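You operate a simulated robot arm through the tools that you are given. There is no shell and no other tool. Be economical: measure what you need, move in short steps, check, and stop when the job is done.

You run a simulated two-armed robot. Do the job below in one go: nothing can be reset, and whatever is moved stays where it is left.

## Task
Seat the orange flanged valve under the collar of the valve holder.
Fine: wing bolt freed before the throw, locked after; the holder held steady with the other hand while its lever drives the valve home.

Only the result counts: the job must be done as asked and must still hold three seconds after the hand-in. Knocking over, shifting, dropping, spilling or breaking anything else fails it.

## Robot
Two 7-joint arms with fingered hands on one trunk, on a base that drives. Base frame: it is fixed to the floor where the robot stands at the start and does not move with it; the origin is under the middle of the robot, x ahead of it, y to its left, z up; the surface under the hand at the start is at about z = 0.78. Units: m, rad, N and s.
The left shoulder is at the start at [0.076, 0.182, 1.122], the right one opposite. With the tool pointing down near the work surface each hand reaches from about 0.42 to 0.84 m from the robot's upright axis, wherever it stands, measured 20 degrees to its own side. Places, roughly: bed of the valve holder [0.5, 0.5, 0.8]; lever of the valve holder [0.5, 0.3, 0.8]; wing bolt of the valve holder [0.6, 0.3, 0.9]. Payload 3.8 kg a hand.
Tool frame (each hand has its own): the origin (TCP) lies between the finger pads and is the grasp point; the fingertips stand 0.03 m ahead of it; z points along the fingers, y is the line along which they close. The gripper opens to 0.104 m. The gripper's body begins 0.035 m behind the TCP. The gripper is a hand of 4 fingers: y runs from the thumb to the fingers, the wrist lies at [-0.017, -0.104, -0.178] in the tool frame, and closing takes about 1.5 s.
Orientation is told as [roll, pitch, yaw] about the base's x, y, z axes, in that order, counted from this pose: with the fingers straight down and the wrist toward the robot, the tool's x, y and z point along [0, 1, 0], [1, 0, 0] and [0, 0, -1] of the base frame.

## Interface
- The arms move only by the tool jog_arm. It takes "left_series", "right_series" or both (then of equal length, played together; a hand with none holds still); each is a list that holds one entry, the list of rows, each a list of 7 numbers: the shift along the tool's x, y, z in m, then the turn, a rotation vector about the tool's x, y, z in rad, then the gripper command, from -1 (shut) to 1 (fully open), values between in proportion. In form: [[[x, y, z, rx, ry, rz, claw], ...]]. A call has 1 to 10 rows; each row shifts and turns the commanded pose from where the row before left it, along the tool's axes as they then stand. Rows are played at 5 a second. More than 0.05 m and 0.15 rad between two rows, or a gripper value outside its range, and nothing of the call is played. Where a pose cannot be reached the arm comes as near as it can. A force on the tool above 40 N (or 10 N above the force at the start of the call, whichever is more), or a blocked arm, ends the call early, and 0.2 s more pass. The fingers move at their own pace (about 0.072 m/s each) and stop on an object; they squeeze with about 33 N. The grip force told is the motor's: it shows also when the fingers shut on nothing. Time passes only in rows, and 0.2 s behind the last, so rows that do not move let the fingers close. It gives the time, the measured TCP pose, the force on the tool (base axes), the opening and the grip force at its end, in the units of the frame above (readings bear some noise), with the torque about the TCP (base axes, N m) and any sound that the robot's microphone picked up.
- Cameras (640 x 400 px; columns grow to the right, rows downward): "scene" is now at [0.1618, 0.0472, 1.3128]; the picture's right is [0.51, -0.86, 0.00], its down [-0.38, -0.23, -0.90] and it looks along [0.77, 0.46, -0.45] (base axes); focal length 214 px, centre (320, 200). "left" rides on the left gripper at [-0.066, -0.09, -0.126] in its tool frame; the picture's right is [-0.78, -0.30, 0.56], its down [0.57, -0.70, 0.42] and it looks along [0.26, 0.65, 0.71] (tool axes); focal length 275 px, centre (320, 200). "right" rides on the right gripper at [0.066, -0.09, -0.126] in its tool frame; the picture's right is [-0.78, 0.30, -0.56], its down [-0.57, -0.70, 0.42] and it looks along [-0.27, 0.65, 0.71] (tool axes); focal length 275 px, centre (320, 200). There is no depth. A picture from a camera that has moved, and an enlarged one, comes with that camera's place and axes in the base frame and with its lens.
- camera(camera): a new picture of that camera. No time passes.
- move_column(by): slides the trunk up (or, below 0, down) by that many m; the arms and the scene camera ride with it, the base frame stays. It gives what a move gives, with no picture.
- roll_base(legs): drives the robot by 1 to 6 legs, each [ahead, left, turn to the left] in m, m and rad, along the robot's own axes; the way and the turn of a leg run together, so that a leg with both is an arc; at most 1.5 m and 3.142 rad a leg. The arms and the cameras ride along, it lands a little off, and it stops where it bumps. It gives what a move gives.
- grasp_type(shape, hand): the hand has 4 fingers and takes this shape, open, in about a second: jaw (thumb against the fingers, like two jaws); tri (thumb and two fingers); tip (a fingertip pinch); poke (one finger out to press); point (the index stretched); flat (the hand flat); cup (the hand cupped); fist (a fist). The gripper value then closes the fingers along that shape, each until it touches; the sizes above hold for jaw. It gives what a move gives, with no picture.
- head_to(pan, tilt): turns the head with the scene camera to pan (to the left, within 1.501 rad either way) and tilt (down, from -0.506 to 1.204), counted from straight ahead of the robot. It gives what a move gives.
- zoom(camera, box): a new picture of the part [left, top, right, bottom] of that camera's present view, enlarged. No time passes.
- sign_off(): hands the job in; it is judged then, once.

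Work in short steps. Places have to be worked out from the pictures, the camera data and where the tool is seen: move nearer, look again, correct. Check each grasp and each placing, and mend what went wrong. You have 120 turns and 88 pictures in all, those below and enlarged ones among them. Open the grippers and draw the arms clear of the work before you hand the job in, unless the task says otherwise; then end with one line.

The tools are called after "Call:" as a command line: name --argument value ..., lists and objects as JSON in quotes. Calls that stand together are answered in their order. jog_arm: Moves the arms, as the interface text tells. Its arguments: {"type":"object","properties":{"left_series":{"type":"array","items":{"type":"array","items":{"type":"array","items":{"type":"number"}}}},"right_series":{"type":"array","items":{"type":"array","items":{"type":"array","items":{"type":"number"}}}}},"required":[]} The other tools are called the same way: move_column (by) slides the trunk up or down; grasp_type (shape, hand) gives the hand a shape; roll_base (legs) drives the base; head_to (pan, tilt) turns the head that bears the scene camera; camera (camera) takes a picture; zoom (camera, box) takes an enlarged picture of a part of a camera's view; sign_off () hands the job in.

At the start:

```text
time_s: 0.0
left_ee_pos: [0.3354, 0.4375, 1.168]
left_orientation: [0.0, 0.0, -0.002]
left_force: [-0.5, 0.1, -1.4]
left_torque: [0.0, 0.0, 0.03]
left_finger_gap: 0.104
left_gripper_force: 0.0
left_shape: jaw
right_ee_pos: [0.5323, 0.0779, 1.2525]
right_orientation: [0.001, -0.001, 0.0]
right_force: [-1.1, 0.4, 0.5]
right_torque: [0.03, 0.01, 0.02]
right_finger_gap: 0.1035
right_gripper_force: 0.0
right_shape: jaw
trunk travel left (down, up): [-0.275, 0.481]
robot x, y, heading: [0.0008, -0.0011, -0.003]
head pan, tilt: [0.539, 0.461]
```

scene: 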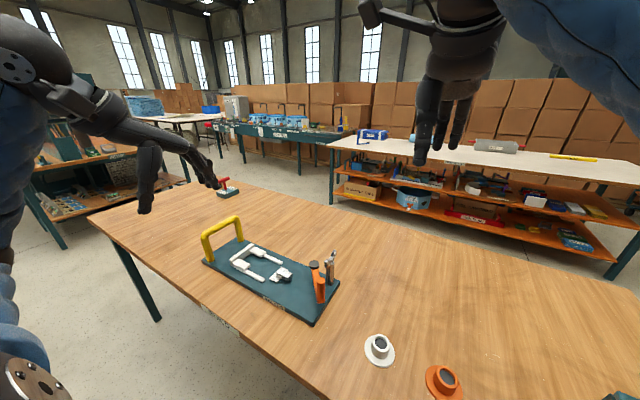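
right: 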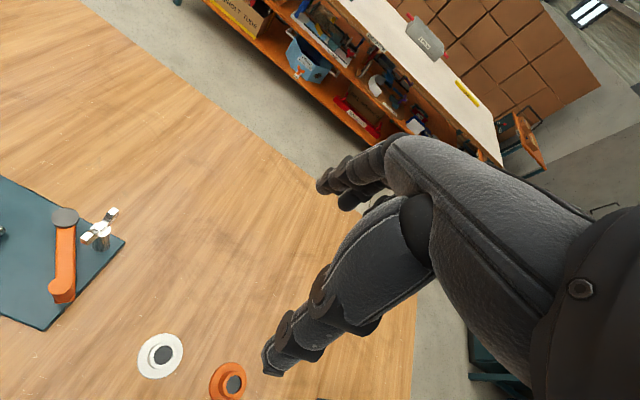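
left: 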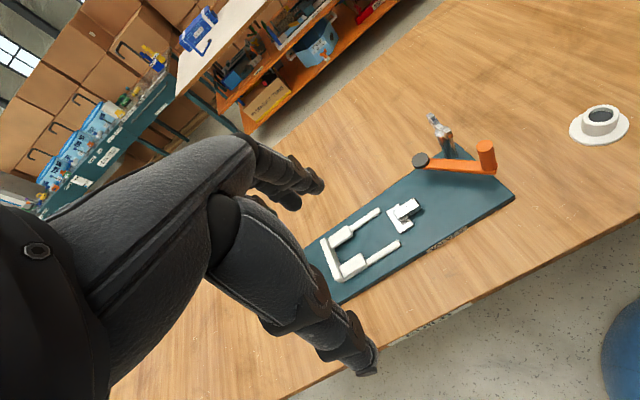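

The pictures show the holder plate with a yellow handle, a white collar, an orange lever and a wing bolt; the valves are to the right. I zoom in on the holder and on the valves.

Call:
zoom --camera "scene" --box '[190, 200, 350, 330]'

Call:
zoom --camera "left" --box '[300, 90, 540, 310]'

Call:
zoom --camera "right" --box '[0, 180, 280, 400]'

```text
3.08 times, centred on (270, 265) of scene
camera zoom: at [0.1618, 0.0472, 1.3128], right [0.51, -0.86, 0.0], down [-0.38, -0.23, -0.9], along [0.77, 0.46, -0.45], focal length 660 px, centre (474, 0)
```

zoom: 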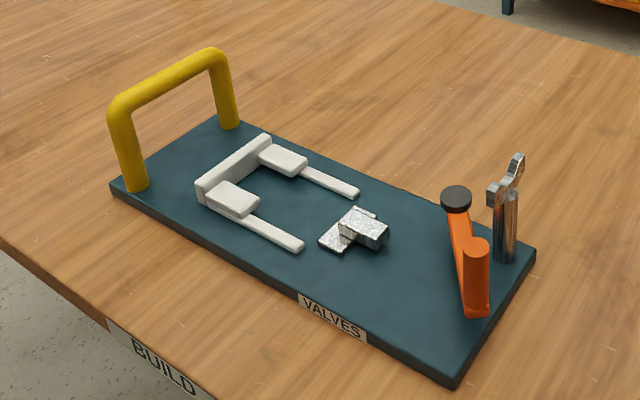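

```text
1.82 times, centred on (420, 200) of left
camera zoom: at [0.2433, 0.3697, 1.2949], right [-0.3, -0.78, -0.56], down [-0.7, 0.57, -0.42], along [0.65, 0.26, -0.71], focal length 500 px, centre (138, 200)
```

zoom: 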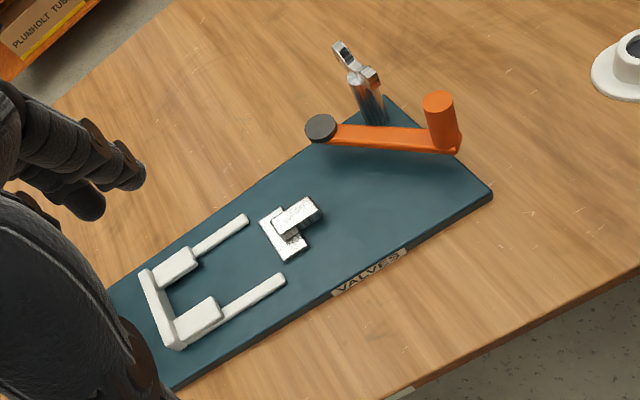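

```text
1.82 times, centred on (140, 290) of right
camera zoom: at [0.4419, 0.1427, 1.3779], right [0.3, -0.78, 0.56], down [-0.7, -0.57, -0.42], along [0.65, -0.27, -0.71], focal length 500 px, centre (647, 36)
```

zoom: 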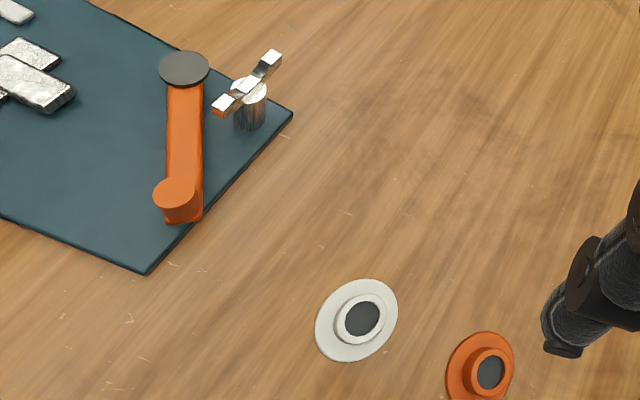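

The plate spans about x .445–.60 and y .236–.69. I put the lever pivot near (.577,.315), the knob near (.494,.241,.90), the wing bolt near (.572,.256,.91), and the orange valve near (.479,-.051). I lower the left hand for a close look at the holder, and move the right hand toward the orange valve.

Call:
jog_arm --left_series '[[[0, 0.005, 0.04, 0, 0, 0, 1], [-0.01, 0.005, 0.04, 0, 0, 0, 1], [-0.01, 0.005, 0.04, 0, 0, 0, 1], [-0.01, 0.005, 0.04, 0, 0, 0, 1], [0, 0, 0.03, 0, 0, 0, 1]]]' --right_series '[[[-0.02, -0.02, 0.04, 0, 0, 0, 1], [-0.02, -0.02, 0.04, 0, 0, 0, 1], [-0.03, -0.02, 0.04, 0, 0, 0, 1], [-0.03, -0.02, 0.04, 0, 0, 0, 1], [-0.03, -0.02, 0.04, 0, 0, 0, 1]]]'

Call:
camera --camera "left"

Call:
camera --camera "right"

```text
refused: row 3 steps farther than a row can; nothing moved
```

```text
81 pictures are left
camera left: at [0.2433, 0.3697, 1.2949], right [-0.3, -0.78, -0.56], down [-0.7, 0.57, -0.42], along [0.65, 0.26, -0.71], focal length 275 px, centre (320, 200)
```

left: 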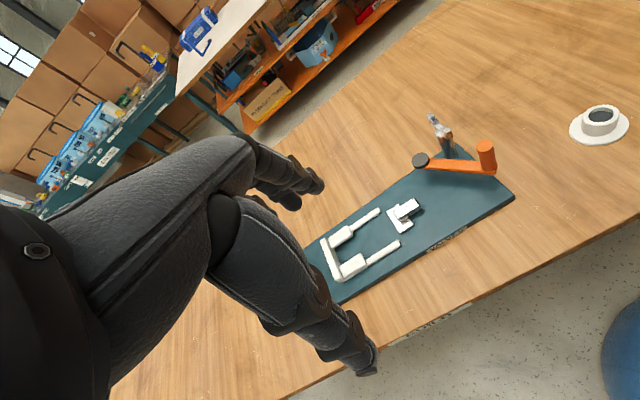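

```text
80 pictures are left
camera right: at [0.4419, 0.1427, 1.3779], right [0.3, -0.78, 0.56], down [-0.7, -0.57, -0.42], along [0.65, -0.27, -0.71], focal length 275 px, centre (320, 200)
```

right: 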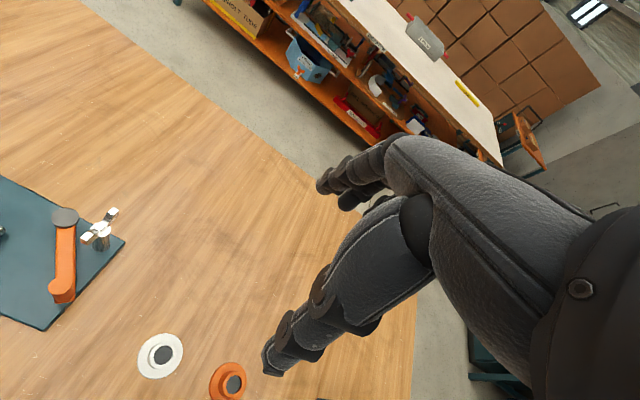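

The call was refused because a step was longer than 0.05 m. I replay the same move in smaller steps.

Call:
jog_arm --left_series '[[[0, 0.005, 0.04, 0, 0, 0, 1], [-0.01, 0.005, 0.04, 0, 0, 0, 1], [-0.01, 0.005, 0.04, 0, 0, 0, 1], [-0.01, 0.005, 0.04, 0, 0, 0, 1], [0, 0, 0.03, 0, 0, 0, 1], [0, 0, 0, 0, 0, 0, 1]]]' --right_series '[[[-0.02, -0.01, 0.04, 0, 0, 0, 1], [-0.02, -0.01, 0.04, 0, 0, 0, 1], [-0.02, -0.01, 0.04, 0, 0, 0, 1], [-0.02, -0.01, 0.04, 0, 0, 0, 1], [-0.025, -0.01, 0.04, 0, 0, 0, 1], [-0.025, -0.003, 0.04, 0, 0, 0, 1]]]'

Call:
camera --camera "left"

Call:
camera --camera "right"

```text
time_s: 1.4
left_ee_pos: [0.3569, 0.4086, 0.9794]
left_orientation: [0.001, -0.001, 0.0]
left_force: [-0.3, -0.1, 0.3]
left_torque: [0.02, 0.01, -0.03]
left_finger_gap: 0.1038
left_gripper_force: 0.1
left_shape: jaw
right_ee_pos: [0.4785, -0.0544, 1.0112]
right_orientation: [0.002, 0.001, -0.001]
right_force: [0.0, -0.2, -0.1]
right_torque: [0.01, 0.0, 0.0]
right_finger_gap: 0.1035
right_gripper_force: 0.1
right_shape: jaw
trunk travel left (down, up): [-0.275, 0.481]
robot x, y, heading: [0.0003, -0.0018, -0.002]
head pan, tilt: [0.539, 0.461]
```

```text
79 pictures are left
camera left: at [0.2645, 0.3406, 1.1052], right [-0.3, -0.78, -0.56], down [-0.7, 0.57, -0.42], along [0.65, 0.26, -0.71], focal length 275 px, centre (320, 200)
```

left: 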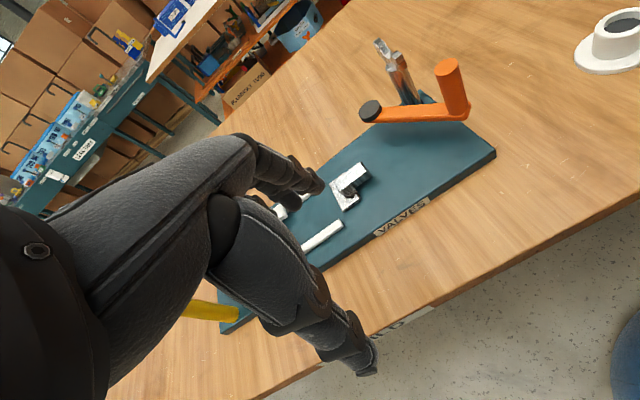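

```text
78 pictures are left
camera right: at [0.3891, 0.0109, 1.1368], right [0.3, -0.78, 0.56], down [-0.7, -0.57, -0.43], along [0.65, -0.26, -0.71], focal length 275 px, centre (320, 200)
```

right: 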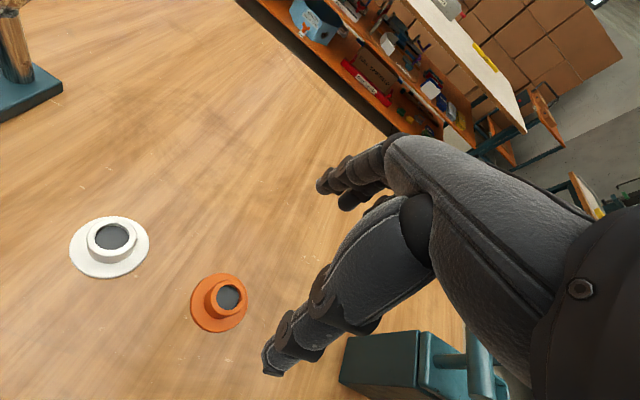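

I turn the head to see the valves and whatever the teal object on the right is, then zoom on the left camera's view of the holder.

Call:
head_to --pan -0.15 --tilt 0.85

Call:
camera --camera "scene"

Call:
zoom --camera "left" --box '[260, 30, 500, 260]'

Call:
zoom --camera "right" --box '[60, 200, 280, 350]'

```text
time_s: 2.5
left_ee_pos: [0.3549, 0.409, 0.9798]
left_orientation: [-0.001, 0.001, 0.0]
left_force: [0.3, -0.3, -0.8]
left_torque: [0.01, 0.01, 0.01]
left_finger_gap: 0.1036
left_gripper_force: 0.0
left_shape: jaw
right_ee_pos: [0.4788, -0.0546, 1.0123]
right_orientation: [0.0, -0.001, 0.0]
right_force: [-0.5, -0.3, -0.3]
right_torque: [-0.04, 0.01, 0.0]
right_finger_gap: 0.1038
right_gripper_force: 0.1
right_shape: jaw
trunk travel left (down, up): [-0.275, 0.481]
robot x, y, heading: [-0.0011, -0.0034, -0.003]
head pan, tilt: [-0.15, 0.85]
```

```text
77 pictures are left
camera scene: at [0.1605, -0.0117, 1.2794], right [-0.15, -0.99, 0.0], down [-0.74, 0.11, -0.66], along [0.65, -0.1, -0.75], focal length 214 px, centre (320, 200)
```

scene: 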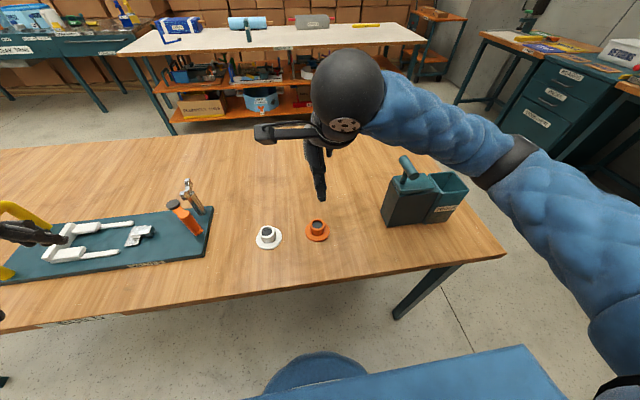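

```text
1.74 times, centred on (380, 145) of left
camera zoom: at [0.2645, 0.3413, 1.1054], right [-0.3, -0.78, -0.56], down [-0.7, 0.57, -0.42], along [0.65, 0.26, -0.71], focal length 479 px, centre (216, 296)
```

zoom: 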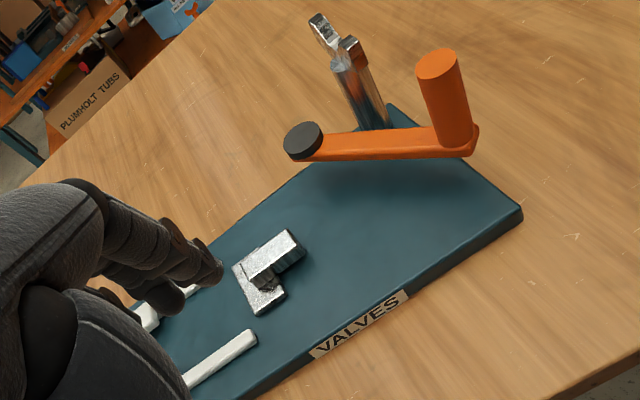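

```text
2.67 times, centred on (170, 275) of right
camera zoom: at [0.3893, 0.0118, 1.1374], right [0.3, -0.78, 0.56], down [-0.7, -0.57, -0.42], along [0.65, -0.27, -0.71], focal length 734 px, centre (720, 0)
```

zoom: 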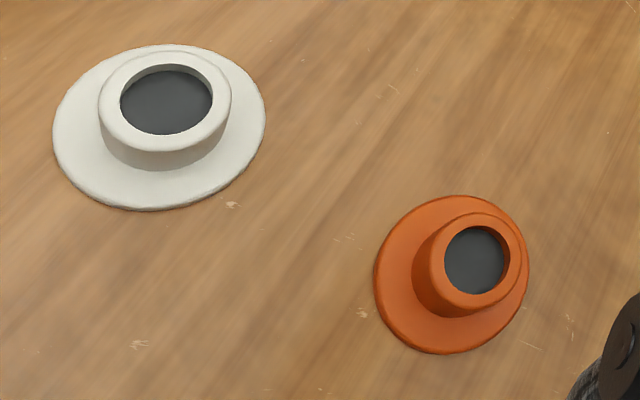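

The orange valve is at about (.481,-.052), flange about 66 mm across, boss about 38 mm across with its top near z .828. I lower the right hand above it and move the left hand +y so its camera sees the fork.

Call:
jog_arm --left_series '[[[0.03, -0.01, -0.02, 0, 0, 0, 1], [0.04, -0.01, -0.02, 0, 0, 0, 1], [0.04, 0, -0.02, 0, 0, 0, 1], [0, 0, 0, 0, 0, 0, 1]]]' --right_series '[[[0.003, 0.002, 0.04, 0, 0, 0, 1], [0, 0, 0.04, 0, 0, 0, 1], [0, 0, 0.04, 0, 0, 0, 1], [0, 0, 0.02, 0, 0, 0, 1]]]'

Call:
camera --camera "left"

Call:
camera --camera "right"

Call:
zoom --camera "scene" --box '[240, 120, 400, 260]'

```text
time_s: 3.5
left_ee_pos: [0.3347, 0.5195, 1.0392]
left_orientation: [0.0, 0.0, -0.001]
left_force: [-0.1, -0.3, -0.9]
left_torque: [-0.02, -0.01, 0.03]
left_finger_gap: 0.1035
left_gripper_force: 0.2
left_shape: jaw
right_ee_pos: [0.4815, -0.0512, 0.8725]
right_orientation: [0.0, 0.001, -0.001]
right_force: [-0.7, 0.9, -0.5]
right_torque: [-0.02, -0.01, 0.01]
right_finger_gap: 0.1036
right_gripper_force: 0.1
right_shape: jaw
trunk travel left (down, up): [-0.275, 0.481]
robot x, y, heading: [-0.0011, 0.0006, -0.004]
head pan, tilt: [-0.15, 0.85]
```

```text
74 pictures are left
camera left: at [0.2432, 0.452, 1.1646], right [-0.3, -0.78, -0.56], down [-0.7, 0.57, -0.42], along [0.65, 0.26, -0.71], focal length 275 px, centre (320, 200)
```

left: 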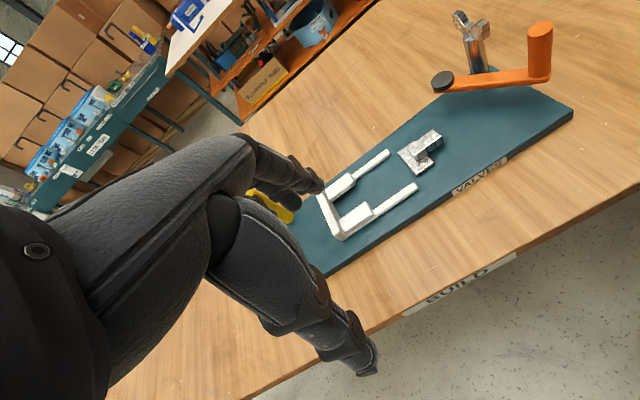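

```text
73 pictures are left
camera right: at [0.3913, 0.0152, 0.998], right [0.3, -0.78, 0.56], down [-0.7, -0.57, -0.42], along [0.65, -0.27, -0.71], focal length 275 px, centre (320, 200)
```

right: 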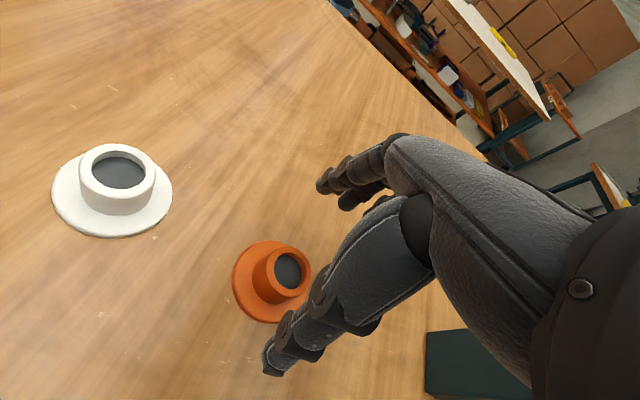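

```text
2.86 times, centred on (320, 190) of scene
camera zoom: at [0.1604, -0.0119, 1.2794], right [-0.15, -0.99, 0.0], down [-0.74, 0.11, -0.66], along [0.65, -0.1, -0.75], focal length 613 px, centre (320, 229)
```

zoom: 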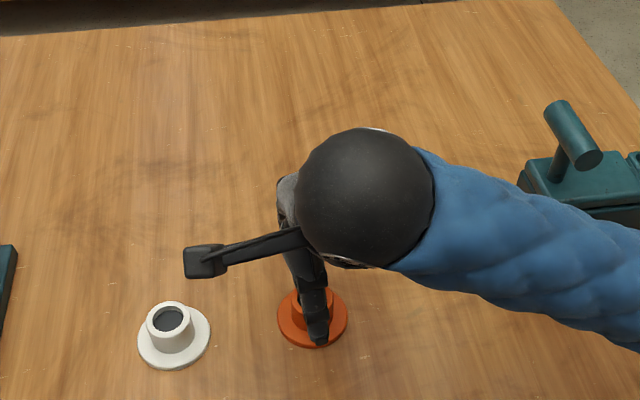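

The estimate from this closer view agrees, with the valve at about (.478,-.051). I descend to TCP z .826 and close on the boss.

Call:
jog_arm --right_series '[[[0, -0.003, 0.026, 0, 0, 0, 1], [0, 0, 0.02, 0, 0, 0, 1], [0, 0, 0, 0, 0, 0, 1], [0, 0, 0, 0, 0, 0, -1], [0, 0, 0, 0, 0, 0, -1], [0, 0, 0, 0, 0, 0, -1], [0, 0, 0, 0, 0, 0, -1], [0, 0, 0, 0, 0, 0, -1], [0, 0, 0, 0, 0, 0, -1], [0, 0, 0, 0, 0, 0, -1]]]'

Call:
zoom --camera "right" --box '[140, 130, 440, 400]'

Call:
zoom --camera "left" --box '[280, 0, 580, 270]'

```text
time_s: 5.7
left_ee_pos: [0.3335, 0.5191, 1.0377]
left_orientation: [0.0, -0.001, 0.002]
left_force: [0.4, 0.0, 0.6]
left_torque: [0.0, -0.02, -0.03]
left_finger_gap: 0.1037
left_gripper_force: 0.0
left_shape: jaw
right_ee_pos: [0.4774, -0.0515, 0.8273]
right_orientation: [0.0, 0.002, 0.001]
right_force: [0.7, -0.7, -0.2]
right_torque: [0.0, -0.02, 0.0]
right_finger_gap: 0.0323
right_gripper_force: 33.1
right_shape: jaw
trunk travel left (down, up): [-0.275, 0.481]
robot x, y, heading: [-0.0003, 0.0007, 0.004]
head pan, tilt: [-0.15, 0.85]
```

```text
1.48 times, centred on (290, 265) of right
camera zoom: at [0.3883, 0.0146, 0.9524], right [0.3, -0.78, 0.56], down [-0.7, -0.57, -0.42], along [0.65, -0.27, -0.71], focal length 408 px, centre (364, 104)
```

zoom: 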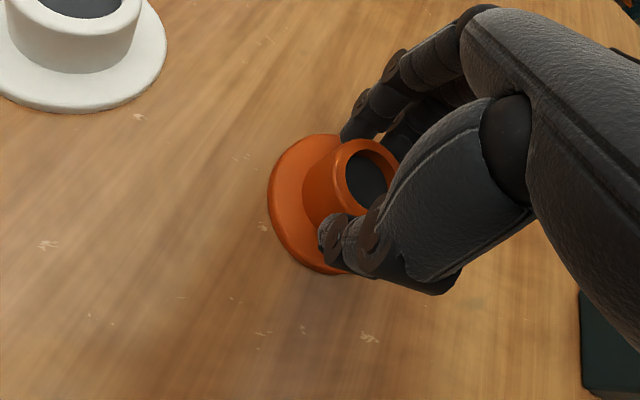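

```text
1.48 times, centred on (430, 135) of left
camera zoom: at [0.2434, 0.4518, 1.1643], right [-0.3, -0.78, -0.56], down [-0.7, 0.57, -0.42], along [0.65, 0.26, -0.71], focal length 408 px, centre (157, 296)
```

zoom: 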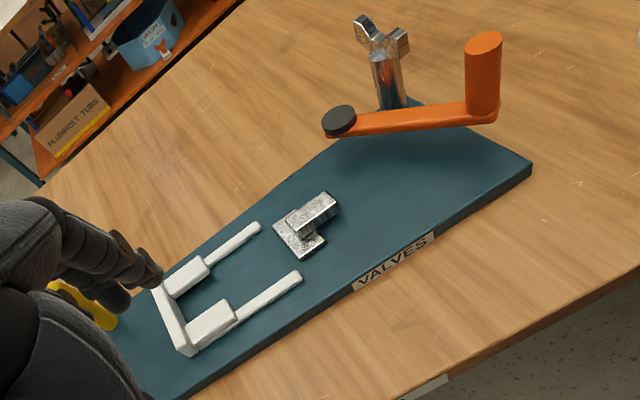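

The boss is gripped, with the fingers stopped at 32 mm. By my reckoning the fork's centre is x≈.52, the pusher's face is at y≈.425 and the collar pads start at y≈.51, so the valve must go down at about (.52,.467). I lift it and drive the base 0.35 m to the left.

Call:
jog_arm --right_series '[[[0, 0, -0.03, 0, 0, 0, -1], [0, 0, -0.05, 0, 0, 0, -1], [0, 0, -0.05, 0, 0, 0, -1], [0, 0, -0.05, 0, 0, 0, -1], [0, 0, -0.05, 0, 0, 0, -1]]]' --left_series '[[[0, 0, 0, 0, 0, 0, 1], [0, 0, -0.01, 0, 0, 0, 1], [0, 0, -0.03, 0, 0, 0, 1], [0, 0, -0.03, 0, 0, 0, 1], [0, 0, -0.03, 0, 0, 0, 1]]]'

Call:
roll_base --legs '[[0, 0.35, 0]]'

Call:
head_to --pan 0.1 --tilt 0.95

Call:
camera --camera "scene"

Call:
camera --camera "right"

```text
time_s: 6.9
left_ee_pos: [0.3337, 0.5176, 1.1408]
left_orientation: [0.001, 0.001, 0.001]
left_force: [-1.5, -0.7, 1.4]
left_torque: [-0.03, -0.02, 0.01]
left_finger_gap: 0.1039
left_gripper_force: 0.1
left_shape: jaw
right_ee_pos: [0.4733, -0.0494, 1.0598]
right_orientation: [0.0, 0.002, -0.002]
right_force: [0.5, -0.4, -0.2]
right_torque: [0.01, -0.02, 0.01]
right_finger_gap: 0.0323
right_gripper_force: 32.7
right_shape: jaw
trunk travel left (down, up): [-0.275, 0.481]
robot x, y, heading: [-0.0019, 0.0001, 0.002]
head pan, tilt: [-0.15, 0.85]
```

```text
time_s: 9.1
left_ee_pos: [0.335, 0.8618, 1.1387]
left_orientation: [-0.001, 0.001, -0.003]
left_force: [0.6, 0.7, -0.7]
left_torque: [-0.02, 0.01, 0.02]
left_finger_gap: 0.1036
left_gripper_force: 0.2
left_shape: jaw
right_ee_pos: [0.4733, 0.2961, 1.0597]
right_orientation: [-0.003, -0.001, -0.001]
right_force: [0.0, 0.3, -0.8]
right_torque: [-0.01, -0.01, -0.01]
right_finger_gap: 0.0324
right_gripper_force: 32.6
right_shape: jaw
trunk travel left (down, up): [-0.275, 0.481]
robot x, y, heading: [-0.0021, 0.3443, -0.006]
head pan, tilt: [-0.15, 0.85]
```

```text
time_s: 9.9
left_ee_pos: [0.3358, 0.8616, 1.1392]
left_orientation: [-0.001, -0.001, -0.002]
left_force: [0.0, -0.4, 0.3]
left_torque: [-0.03, -0.02, -0.03]
left_finger_gap: 0.1036
left_gripper_force: 0.1
left_shape: jaw
right_ee_pos: [0.4751, 0.2945, 1.0589]
right_orientation: [0.0, -0.001, -0.002]
right_force: [0.0, -1.2, 0.2]
right_torque: [0.02, 0.0, 0.01]
right_finger_gap: 0.0321
right_gripper_force: 33.1
right_shape: jaw
trunk travel left (down, up): [-0.275, 0.481]
robot x, y, heading: [-0.0008, 0.3482, -0.005]
head pan, tilt: [0.099, 0.949]
```

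```text
69 pictures are left
camera scene: at [0.1557, 0.3518, 1.2719], right [0.1, -1.0, 0.0], down [-0.81, -0.08, -0.58], along [0.58, 0.06, -0.81], focal length 214 px, centre (320, 200)
```

scene: 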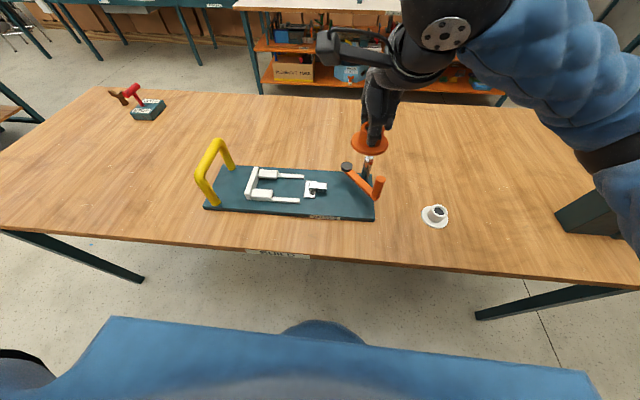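

```text
68 pictures are left
camera right: at [0.3853, 0.3603, 1.1845], right [0.3, -0.78, 0.56], down [-0.7, -0.57, -0.42], along [0.65, -0.27, -0.71], focal length 275 px, centre (320, 200)
```

right: 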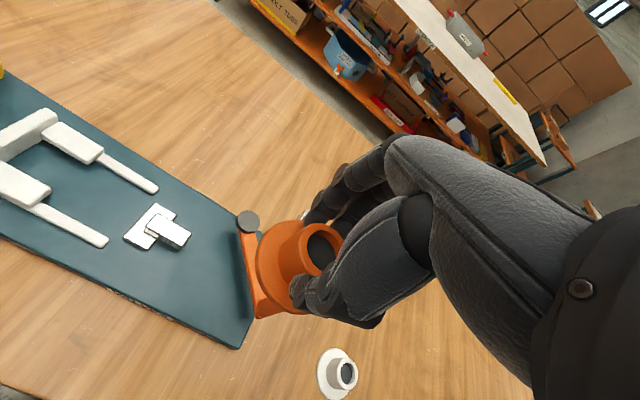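

The valve hangs level in the hand. I zoom the head and right cameras on the bed to fix the placing point.

Call:
zoom --camera "scene" --box '[190, 120, 400, 240]'

Call:
zoom --camera "right" --box '[0, 80, 360, 350]'

```text
3.05 times, centred on (295, 180) of scene
camera zoom: at [0.1557, 0.3518, 1.2719], right [0.1, -1.0, 0.0], down [-0.81, -0.08, -0.58], along [0.58, 0.06, -0.81], focal length 654 px, centre (396, 261)
```

zoom: 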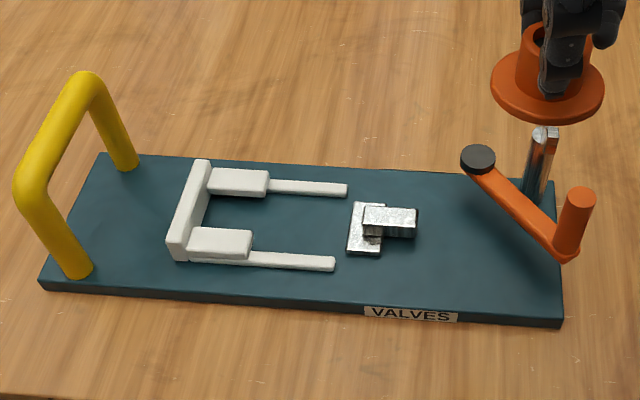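

```text
1.48 times, centred on (180, 215) of right
camera zoom: at [0.3853, 0.3603, 1.1845], right [0.3, -0.78, 0.56], down [-0.7, -0.57, -0.42], along [0.65, -0.27, -0.71], focal length 408 px, centre (527, 178)
```

zoom: 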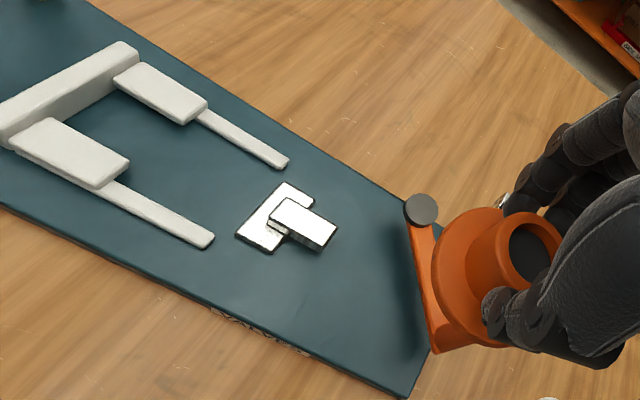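

The bed centre line is at x≈.521, the pusher face at y≈.428 and the pads' front edge at y≈.505. The 67 mm flange therefore has to be centred at about (.521,.4665), within roughly ±5 mm. I move above that point and look again.

Call:
jog_arm --right_series '[[[0.0425, 0.013, 0, 0, 0, 0, -1], [0.0425, 0.013, 0, 0, 0, 0, -1], [0.0425, 0.013, 0, 0, 0, 0, -1], [0.0425, 0.013, 0, 0, 0, 0, -1], [0, 0, 0.045, 0, 0, 0, -1], [0, 0, 0.045, 0, 0, 0, -1], [0, 0, 0.045, 0, 0, 0, -1], [0, 0, 0, 0, 0, 0, -1]]]'

Call:
zoom --camera "scene" --box '[190, 110, 400, 230]'

Call:
zoom --camera "right" --box '[60, 100, 460, 400]'

```text
time_s: 11.7
left_ee_pos: [0.3346, 0.861, 1.1383]
left_orientation: [0.001, 0.001, -0.001]
left_force: [-0.3, 0.3, -0.2]
left_torque: [-0.01, -0.01, 0.03]
left_finger_gap: 0.1036
left_gripper_force: 0.1
left_shape: jaw
right_ee_pos: [0.5248, 0.4655, 0.9228]
right_orientation: [-0.001, 0.0, -0.001]
right_force: [-0.1, -0.4, -0.9]
right_torque: [-0.05, -0.02, 0.01]
right_finger_gap: 0.0321
right_gripper_force: 32.4
right_shape: jaw
trunk travel left (down, up): [-0.275, 0.481]
robot x, y, heading: [-0.0004, 0.3441, -0.005]
head pan, tilt: [0.099, 0.949]
```

```text
3.05 times, centred on (295, 170) of scene
camera zoom: at [0.1555, 0.3518, 1.2719], right [0.1, -1.0, 0.0], down [-0.81, -0.08, -0.58], along [0.58, 0.06, -0.81], focal length 654 px, centre (396, 291)
```

zoom: 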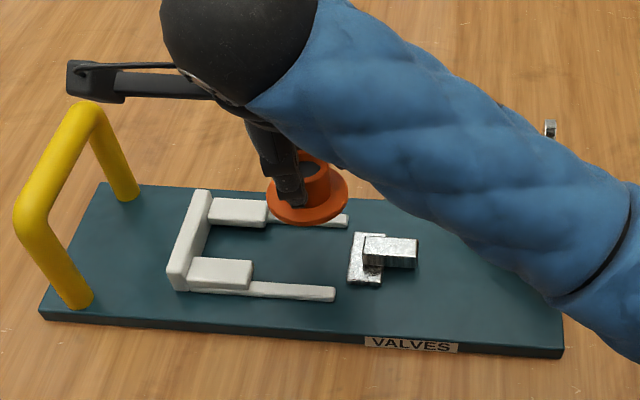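

```text
1.33 times, centred on (260, 250) of right
camera zoom: at [0.435, 0.5303, 1.0482], right [0.3, -0.78, 0.56], down [-0.7, -0.57, -0.42], along [0.65, -0.27, -0.71], focal length 367 px, centre (400, 133)
```

zoom: 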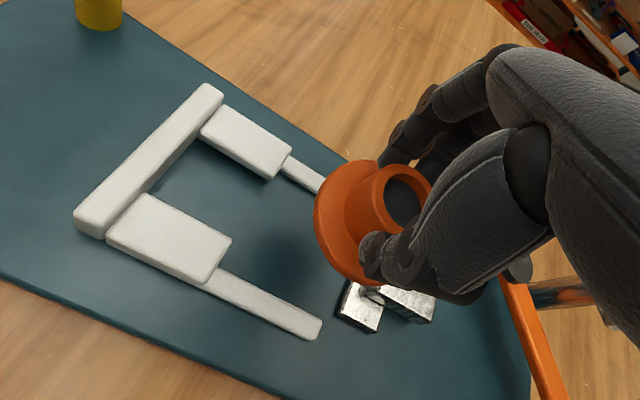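

The two cameras put the valve about 1 cm apart in y, so I lower it to just above pad height, where parallax is small, and compare it directly with the rails and pads.

Call:
jog_arm --right_series '[[[0, 0, 0.025, 0, 0, 0, -1], [0, 0, 0.015, 0, 0, 0, -1], [0, 0, 0, 0, 0, 0, -1]]]'

Call:
zoom --camera "scene" --box '[240, 140, 340, 210]'

Call:
zoom --camera "right" --box '[60, 100, 460, 400]'

Call:
zoom --camera "left" --box '[320, 0, 640, 240]'

```text
time_s: 12.5
left_ee_pos: [0.3359, 0.8613, 1.1392]
left_orientation: [-0.001, 0.001, -0.001]
left_force: [0.2, -0.2, -0.5]
left_torque: [0.0, -0.01, -0.03]
left_finger_gap: 0.1038
left_gripper_force: 0.0
left_shape: jaw
right_ee_pos: [0.5272, 0.4642, 0.8835]
right_orientation: [0.001, 0.0, -0.001]
right_force: [0.0, 0.5, -0.9]
right_torque: [0.0, 0.0, -0.01]
right_finger_gap: 0.0321
right_gripper_force: 33.2
right_shape: jaw
trunk travel left (down, up): [-0.275, 0.481]
robot x, y, heading: [-0.0016, 0.344, -0.006]
head pan, tilt: [0.099, 0.949]
```

```text
5.71 times, centred on (290, 175) of scene
camera zoom: at [0.1557, 0.3518, 1.2719], right [0.1, -1.0, 0.0], down [-0.81, -0.08, -0.58], along [0.58, 0.06, -0.81], focal length 1226 px, centre (491, 343)
```

zoom: 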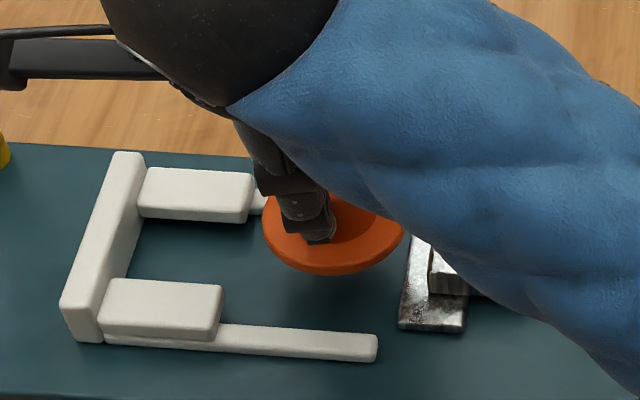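

```text
1.33 times, centred on (260, 250) of right
camera zoom: at [0.4373, 0.5305, 1.0083], right [0.3, -0.78, 0.56], down [-0.7, -0.57, -0.42], along [0.65, -0.27, -0.71], focal length 367 px, centre (400, 133)
```

zoom: 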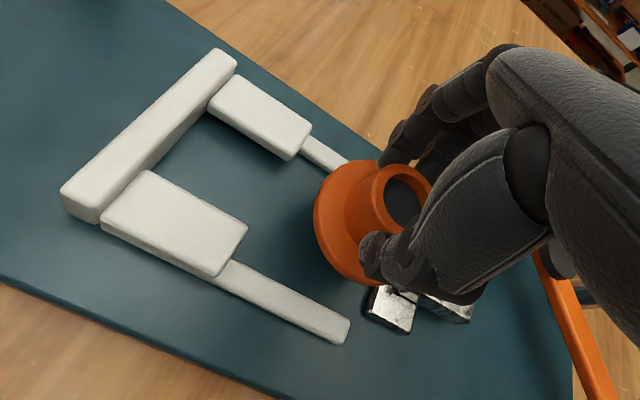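

```text
1.67 times, centred on (480, 120) of left
camera zoom: at [0.2443, 0.7936, 1.2652], right [-0.3, -0.78, -0.56], down [-0.7, 0.57, -0.42], along [0.65, 0.26, -0.71], focal length 459 px, centre (53, 333)
```

zoom: 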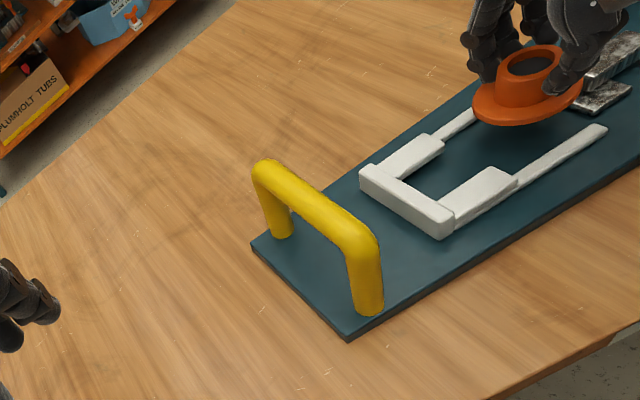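

Comparing all three views, the valve sits a few mm low in both x and y relative to the slot between pusher, pads and rails. I shift it +4 mm in x and y and lower gently.

Call:
jog_arm --right_series '[[[0.004, 0.004, 0.0, 0, 0, 0, -1], [0, 0, 0.015, 0, 0, 0, -1], [0, 0, 0.007, 0, 0, 0, -1], [0, 0, 0, 0, 0, 0, -1]]]'

Call:
zoom --camera "scene" --box '[240, 140, 340, 210]'

Call:
zoom --camera "right" --box '[60, 100, 460, 400]'

Call:
zoom --camera "left" --box '[480, 0, 640, 120]'

```text
time_s: 13.5
left_ee_pos: [0.3342, 0.8613, 1.1383]
left_orientation: [-0.001, -0.001, -0.004]
left_force: [0.1, -0.3, 0.9]
left_torque: [0.04, 0.0, -0.01]
left_finger_gap: 0.1038
left_gripper_force: 0.0
left_shape: jaw
right_ee_pos: [0.5308, 0.4682, 0.861]
right_orientation: [0.0, 0.0, -0.002]
right_force: [0.3, -0.5, -0.7]
right_torque: [-0.03, 0.01, 0.03]
right_finger_gap: 0.0322
right_gripper_force: 33.0
right_shape: jaw
trunk travel left (down, up): [-0.275, 0.481]
robot x, y, heading: [-0.0008, 0.3435, -0.004]
head pan, tilt: [0.099, 0.949]
```

```text
5.71 times, centred on (290, 175) of scene
camera zoom: at [0.1557, 0.3518, 1.2719], right [0.1, -1.0, 0.0], down [-0.81, -0.08, -0.58], along [0.58, 0.06, -0.81], focal length 1226 px, centre (491, 343)
```

zoom: 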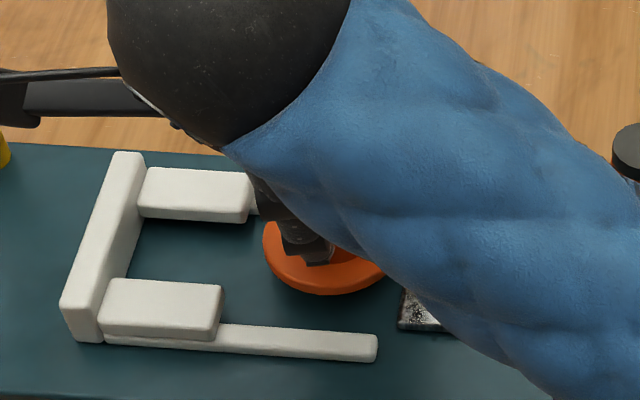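

```text
1.33 times, centred on (260, 250) of right
camera zoom: at [0.442, 0.5343, 0.9873], right [0.3, -0.78, 0.56], down [-0.7, -0.57, -0.42], along [0.65, -0.27, -0.71], focal length 367 px, centre (400, 133)
```

zoom: 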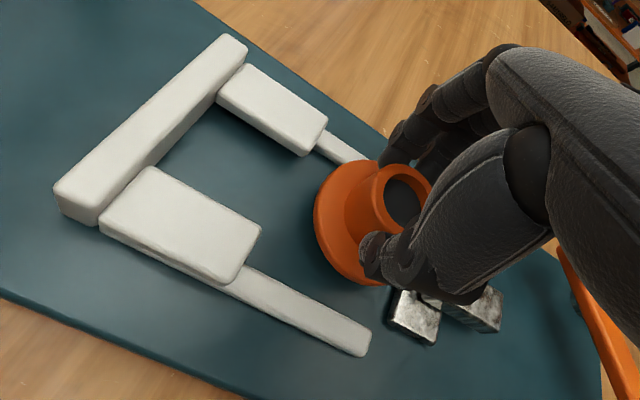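

```text
3.33 times, centred on (560, 60) of left
camera zoom: at [0.2443, 0.7936, 1.2652], right [-0.3, -0.78, -0.56], down [-0.7, 0.57, -0.42], along [0.65, 0.26, -0.71], focal length 918 px, centre (-480, 667)
```

zoom: 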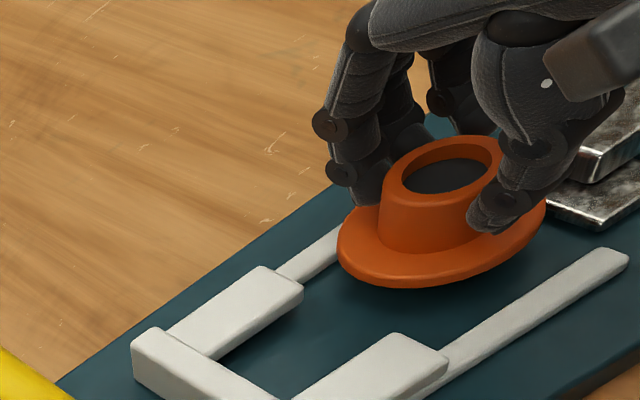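

The flange looks slightly close to the pusher and about 3 mm too far in x. I correct that and lower another centimetre.

Call:
jog_arm --right_series '[[[0.004, -0.003, 0.0, 0, 0, 0, -1], [0, 0, 0.007, 0, 0, 0, -1], [0, 0, 0.004, 0, 0, 0, -1], [0, 0, 0, 0, 0, 0, -1]]]'

Call:
zoom --camera "right" --box '[60, 100, 460, 400]'

Call:
zoom --camera "left" --box '[480, 0, 640, 120]'

```text
time_s: 14.5
left_ee_pos: [0.3328, 0.8623, 1.1386]
left_orientation: [0.001, 0.001, -0.002]
left_force: [0.3, 0.4, -0.6]
left_torque: [0.02, -0.02, 0.03]
left_finger_gap: 0.1039
left_gripper_force: 0.2
left_shape: jaw
right_ee_pos: [0.5277, 0.4729, 0.8529]
right_orientation: [0.0, -0.001, -0.002]
right_force: [-0.3, -0.6, 5.4]
right_torque: [-0.05, -0.22, -0.03]
right_finger_gap: 0.0321
right_gripper_force: 33.0
right_shape: jaw
trunk travel left (down, up): [-0.275, 0.481]
robot x, y, heading: [0.0016, 0.3451, -0.001]
head pan, tilt: [0.099, 0.949]
```

```text
1.33 times, centred on (260, 250) of right
camera zoom: at [0.4378, 0.538, 0.9775], right [0.29, -0.78, 0.56], down [-0.7, -0.57, -0.43], along [0.65, -0.26, -0.71], focal length 367 px, centre (400, 133)
```

zoom: 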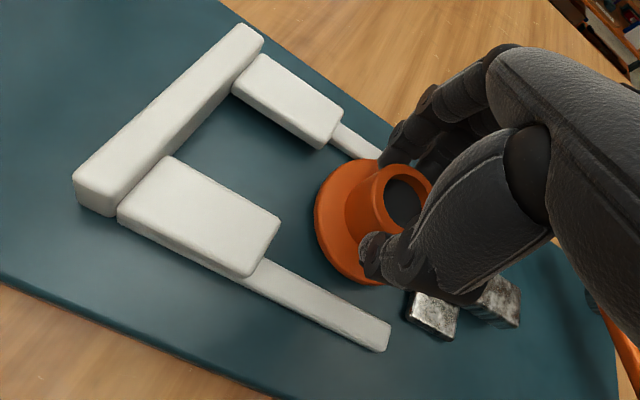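

```text
3.33 times, centred on (560, 60) of left
camera zoom: at [0.2436, 0.7934, 1.2655], right [-0.3, -0.78, -0.56], down [-0.7, 0.57, -0.42], along [0.65, 0.26, -0.71], focal length 918 px, centre (-480, 667)
```

zoom: 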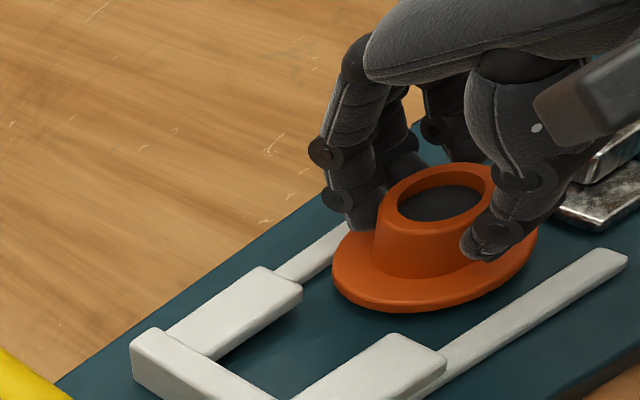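

I feel 5.4 N with a torque that puts the contact about 4 cm to +x, so the flange's far edge is on the far rail. I lift slightly, shift −6 mm in x and lower again.

Call:
jog_arm --right_series '[[[0, 0, -0.005, 0, 0, 0, -1], [0, -0.006, 0, 0, 0, 0, -1], [0, 0, 0.005, 0, 0, 0, -1], [0, 0, 0.003, 0, 0, 0, -1], [0, 0, 0, 0, 0, 0, -1]]]'

Call:
zoom --camera "right" --box '[160, 140, 400, 320]'

Call:
zoom --camera "left" --box '[480, 0, 640, 120]'

```text
time_s: 15.7
left_ee_pos: [0.3357, 0.8621, 1.14]
left_orientation: [0.002, -0.003, -0.002]
left_force: [-0.6, 0.2, 0.5]
left_torque: [0.03, -0.01, 0.01]
left_finger_gap: 0.1038
left_gripper_force: 0.1
left_shape: jaw
right_ee_pos: [0.5223, 0.4723, 0.8468]
right_orientation: [0.0, 0.001, -0.003]
right_force: [-0.4, -0.2, 0.3]
right_torque: [0.02, 0.01, 0.01]
right_finger_gap: 0.032
right_gripper_force: 33.3
right_shape: jaw
trunk travel left (down, up): [-0.275, 0.481]
robot x, y, heading: [0.0026, 0.3427, -0.005]
head pan, tilt: [0.099, 0.949]
```

```text
2.22 times, centred on (280, 230) of right
camera zoom: at [0.4327, 0.5375, 0.9732], right [0.3, -0.78, 0.56], down [-0.7, -0.57, -0.42], along [0.65, -0.27, -0.71], focal length 612 px, centre (409, 133)
```

zoom: 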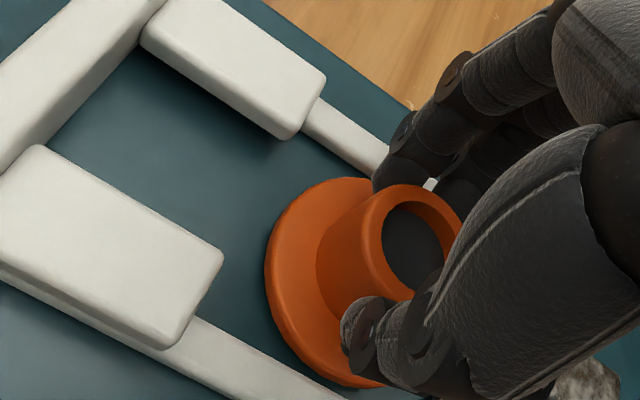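

```text
3.33 times, centred on (560, 60) of left
camera zoom: at [0.2443, 0.7936, 1.2652], right [-0.3, -0.78, -0.56], down [-0.7, 0.57, -0.42], along [0.65, 0.26, -0.71], focal length 918 px, centre (-480, 667)
```

zoom: 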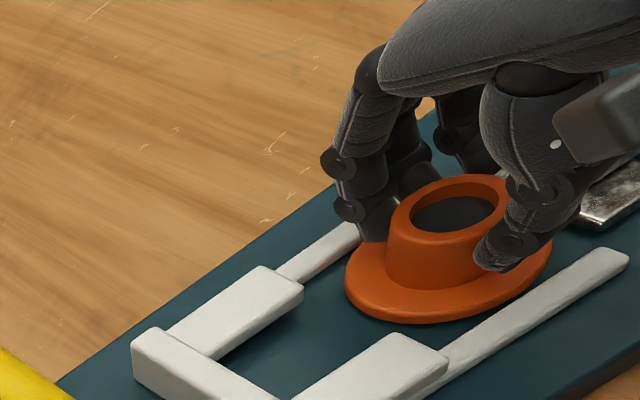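

There is no force at TCP z .847, so the flange has cleared the rail. I lower a few mm more until it touches.

Call:
jog_arm --right_series '[[[0, 0, 0.003, 0, 0, 0, -1], [0, 0, 0.002, 0, 0, 0, -1], [0, 0, 0, 0, 0, 0, -1]]]'

```text
time_s: 16.5
left_ee_pos: [0.335, 0.8614, 1.1396]
left_orientation: [-0.001, 0.001, -0.002]
left_force: [-0.5, 0.1, 0.3]
left_torque: [0.01, 0.04, 0.0]
left_finger_gap: 0.1038
left_gripper_force: 0.1
left_shape: jaw
right_ee_pos: [0.5217, 0.4722, 0.845]
right_orientation: [0.0, -0.002, -0.003]
right_force: [0.2, -0.7, 4.9]
right_torque: [0.04, -0.08, 0.02]
right_finger_gap: 0.0322
right_gripper_force: 33.2
right_shape: jaw
trunk travel left (down, up): [-0.275, 0.481]
robot x, y, heading: [0.0046, 0.346, -0.004]
head pan, tilt: [0.099, 0.949]
```

Contact force is now near the centre at z .845, which matches the flange resting on the plate. I release partly, then raise the hand.

Call:
jog_arm --right_series '[[[0, 0, 0, 0, 0, 0, 0.1], [0, 0, 0, 0, 0, 0, 0.1], [0, 0, 0, 0, 0, 0, 0.1], [0, 0, -0.01, 0, 0, 0, 0.1], [0, 0, -0.03, 0, 0, 0, 0.1], [0, 0, -0.04, 0, 0, 0, 0.1], [0, 0, -0.05, 0, 0, 0, 0.1], [-0.03, 0, -0.03, 0, 0, 0, 0.1], [-0.04, 0, 0, 0, 0, 0, 0.5], [-0.04, 0, 0, 0, 0, 0, 0.5]]]'

Call:
zoom --camera "scene" --box '[190, 120, 400, 240]'

Call:
zoom --camera "left" --box '[480, 0, 640, 120]'

```text
time_s: 18.7
left_ee_pos: [0.3346, 0.8607, 1.139]
left_orientation: [-0.002, 0.001, -0.002]
left_force: [-0.3, 0.1, 0.2]
left_torque: [0.01, 0.02, -0.02]
left_finger_gap: 0.1039
left_gripper_force: 0.0
left_shape: jaw
right_ee_pos: [0.5428, 0.3664, 0.9862]
right_orientation: [-0.001, 0.0, -0.003]
right_force: [0.1, -0.3, -0.1]
right_torque: [0.0, 0.0, 0.0]
right_finger_gap: 0.0778
right_gripper_force: 0.1
right_shape: jaw
right hand out of reach, approached as far as the arm can: row 8, 9, 10
trunk travel left (down, up): [-0.275, 0.481]
robot x, y, heading: [-0.0018, 0.3438, 0.0]
head pan, tilt: [0.099, 0.949]
```

```text
3.05 times, centred on (295, 180) of scene
camera zoom: at [0.1557, 0.3515, 1.2718], right [0.1, -1.0, 0.0], down [-0.81, -0.08, -0.58], along [0.58, 0.06, -0.81], focal length 654 px, centre (396, 261)
```

zoom: 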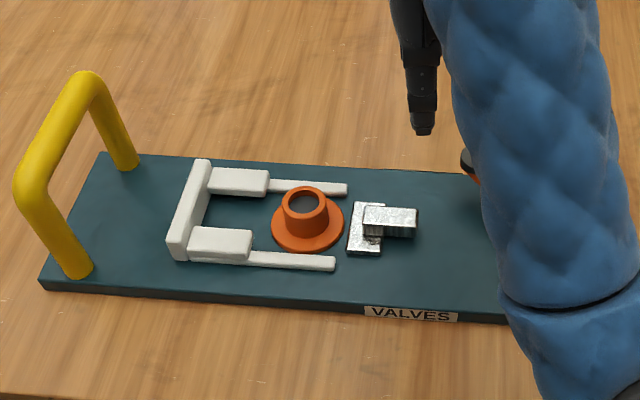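

```text
3.33 times, centred on (560, 60) of left
camera zoom: at [0.2442, 0.7933, 1.2653], right [-0.3, -0.78, -0.56], down [-0.7, 0.57, -0.42], along [0.65, 0.26, -0.71], focal length 918 px, centre (-480, 667)
```

zoom: 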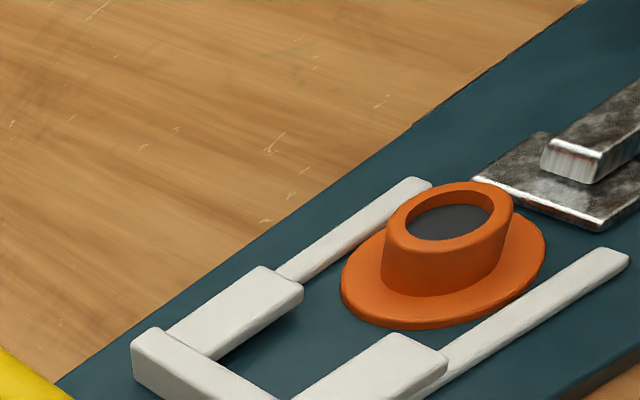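

The valve sits cleanly between the rails, ahead of the pusher and short of the pads. By triangulation the handle bar runs along x from .457 to .586 at y≈.658, with its top at about z .905. I bring the left hand over it, yawing so the fingers close across the bar.

Call:
jog_arm --left_series '[[[-0.0275, 0.029, 0, 0, 0, 0, 1], [-0.0275, 0.029, 0, 0, 0, 0, 1], [-0.0275, 0.029, 0, 0, 0, 0, 1], [-0.0275, 0.029, 0, 0, 0, 0.1, 1], [0, 0, 0, 0, 0, 0.15, 1], [0, 0, 0, 0, 0, 0.15, 1], [0, 0, 0, 0, 0, 0.15, 1], [0, 0, 0, 0, 0, 0.15, 1], [0, 0, 0, 0, 0, 0.15, 1], [0, 0, 0, 0, 0, 0, 1]]]'

```text
time_s: 20.9
left_ee_pos: [0.4517, 0.7514, 1.14]
left_orientation: [0.001, 0.0, -0.852]
left_force: [-0.7, 0.4, 0.3]
left_torque: [0.02, -0.02, 0.0]
left_finger_gap: 0.1039
left_gripper_force: 0.1
left_shape: jaw
right_ee_pos: [0.5419, 0.3676, 0.9862]
right_orientation: [0.0, -0.003, -0.001]
right_force: [0.0, -0.5, 0.0]
right_torque: [-0.02, 0.02, 0.01]
right_finger_gap: 0.078
right_gripper_force: 0.0
right_shape: jaw
trunk travel left (down, up): [-0.275, 0.481]
robot x, y, heading: [0.0029, 0.3444, -0.002]
head pan, tilt: [0.099, 0.949]
```

The yaw works. I finish turning to about −1.55 rad, move over the bar at (.52,.658) and start lowering.

Call:
jog_arm --left_series '[[[0, 0, 0, 0, 0, 0.14, 1], [0, 0, 0, 0, 0, 0.14, 1], [0, 0, 0, 0, 0, 0.14, 1], [0, 0, 0, 0, 0, 0.14, 1], [0, 0, 0, 0, 0, 0.14, 1], [0.023, 0.031, 0, 0, 0, 0, 1], [0.023, 0.031, 0.015, 0, 0, 0, 1], [0.022, 0.031, 0.03, 0, 0, 0, 1], [0, 0, 0.05, 0, 0, 0, 1], [0, 0, 0.04, 0, 0, 0, 1]]]'

Call:
camera --camera "scene"

Call:
camera --camera "left"

```text
time_s: 23.1
left_ee_pos: [0.5195, 0.6615, 1.0046]
left_orientation: [0.0, 0.0, -1.549]
left_force: [0.6, -0.2, 0.2]
left_torque: [0.01, -0.02, -0.01]
left_finger_gap: 0.1038
left_gripper_force: 0.0
left_shape: jaw
right_ee_pos: [0.5427, 0.3679, 0.9853]
right_orientation: [0.0, 0.0, -0.003]
right_force: [0.3, 0.5, -0.9]
right_torque: [0.02, -0.01, 0.01]
right_finger_gap: 0.0779
right_gripper_force: 0.2
right_shape: jaw
trunk travel left (down, up): [-0.275, 0.481]
robot x, y, heading: [0.0011, 0.3446, -0.001]
head pan, tilt: [0.099, 0.949]
```

```text
51 pictures are left
camera scene: at [0.1562, 0.3518, 1.2718], right [0.1, -1.0, 0.0], down [-0.81, -0.08, -0.58], along [0.58, 0.06, -0.81], focal length 214 px, centre (320, 200)
```

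scene: 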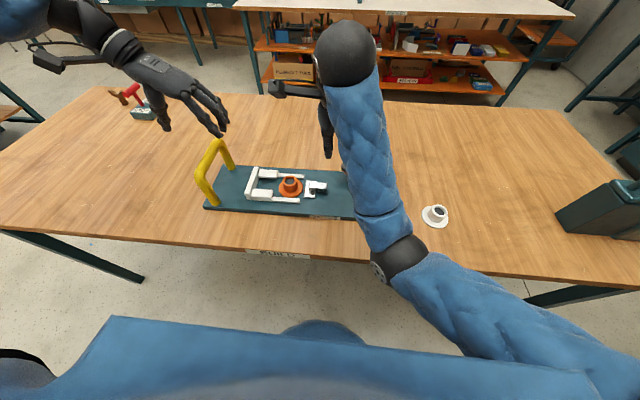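

```text
50 pictures are left
camera left: at [0.4516, 0.7478, 1.1303], right [-0.78, 0.28, -0.56], down [0.56, 0.71, -0.42], along [0.28, -0.64, -0.71], focal length 275 px, centre (320, 200)
```

left: 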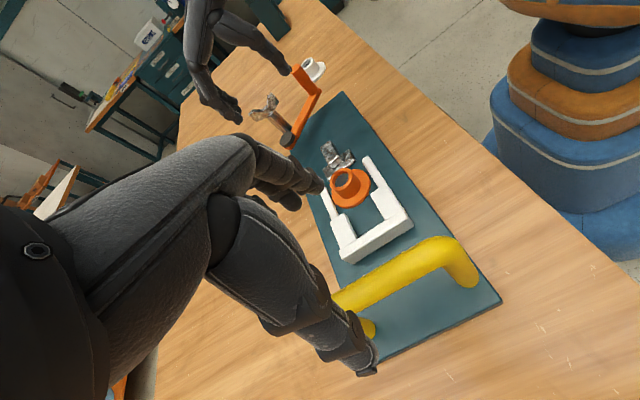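

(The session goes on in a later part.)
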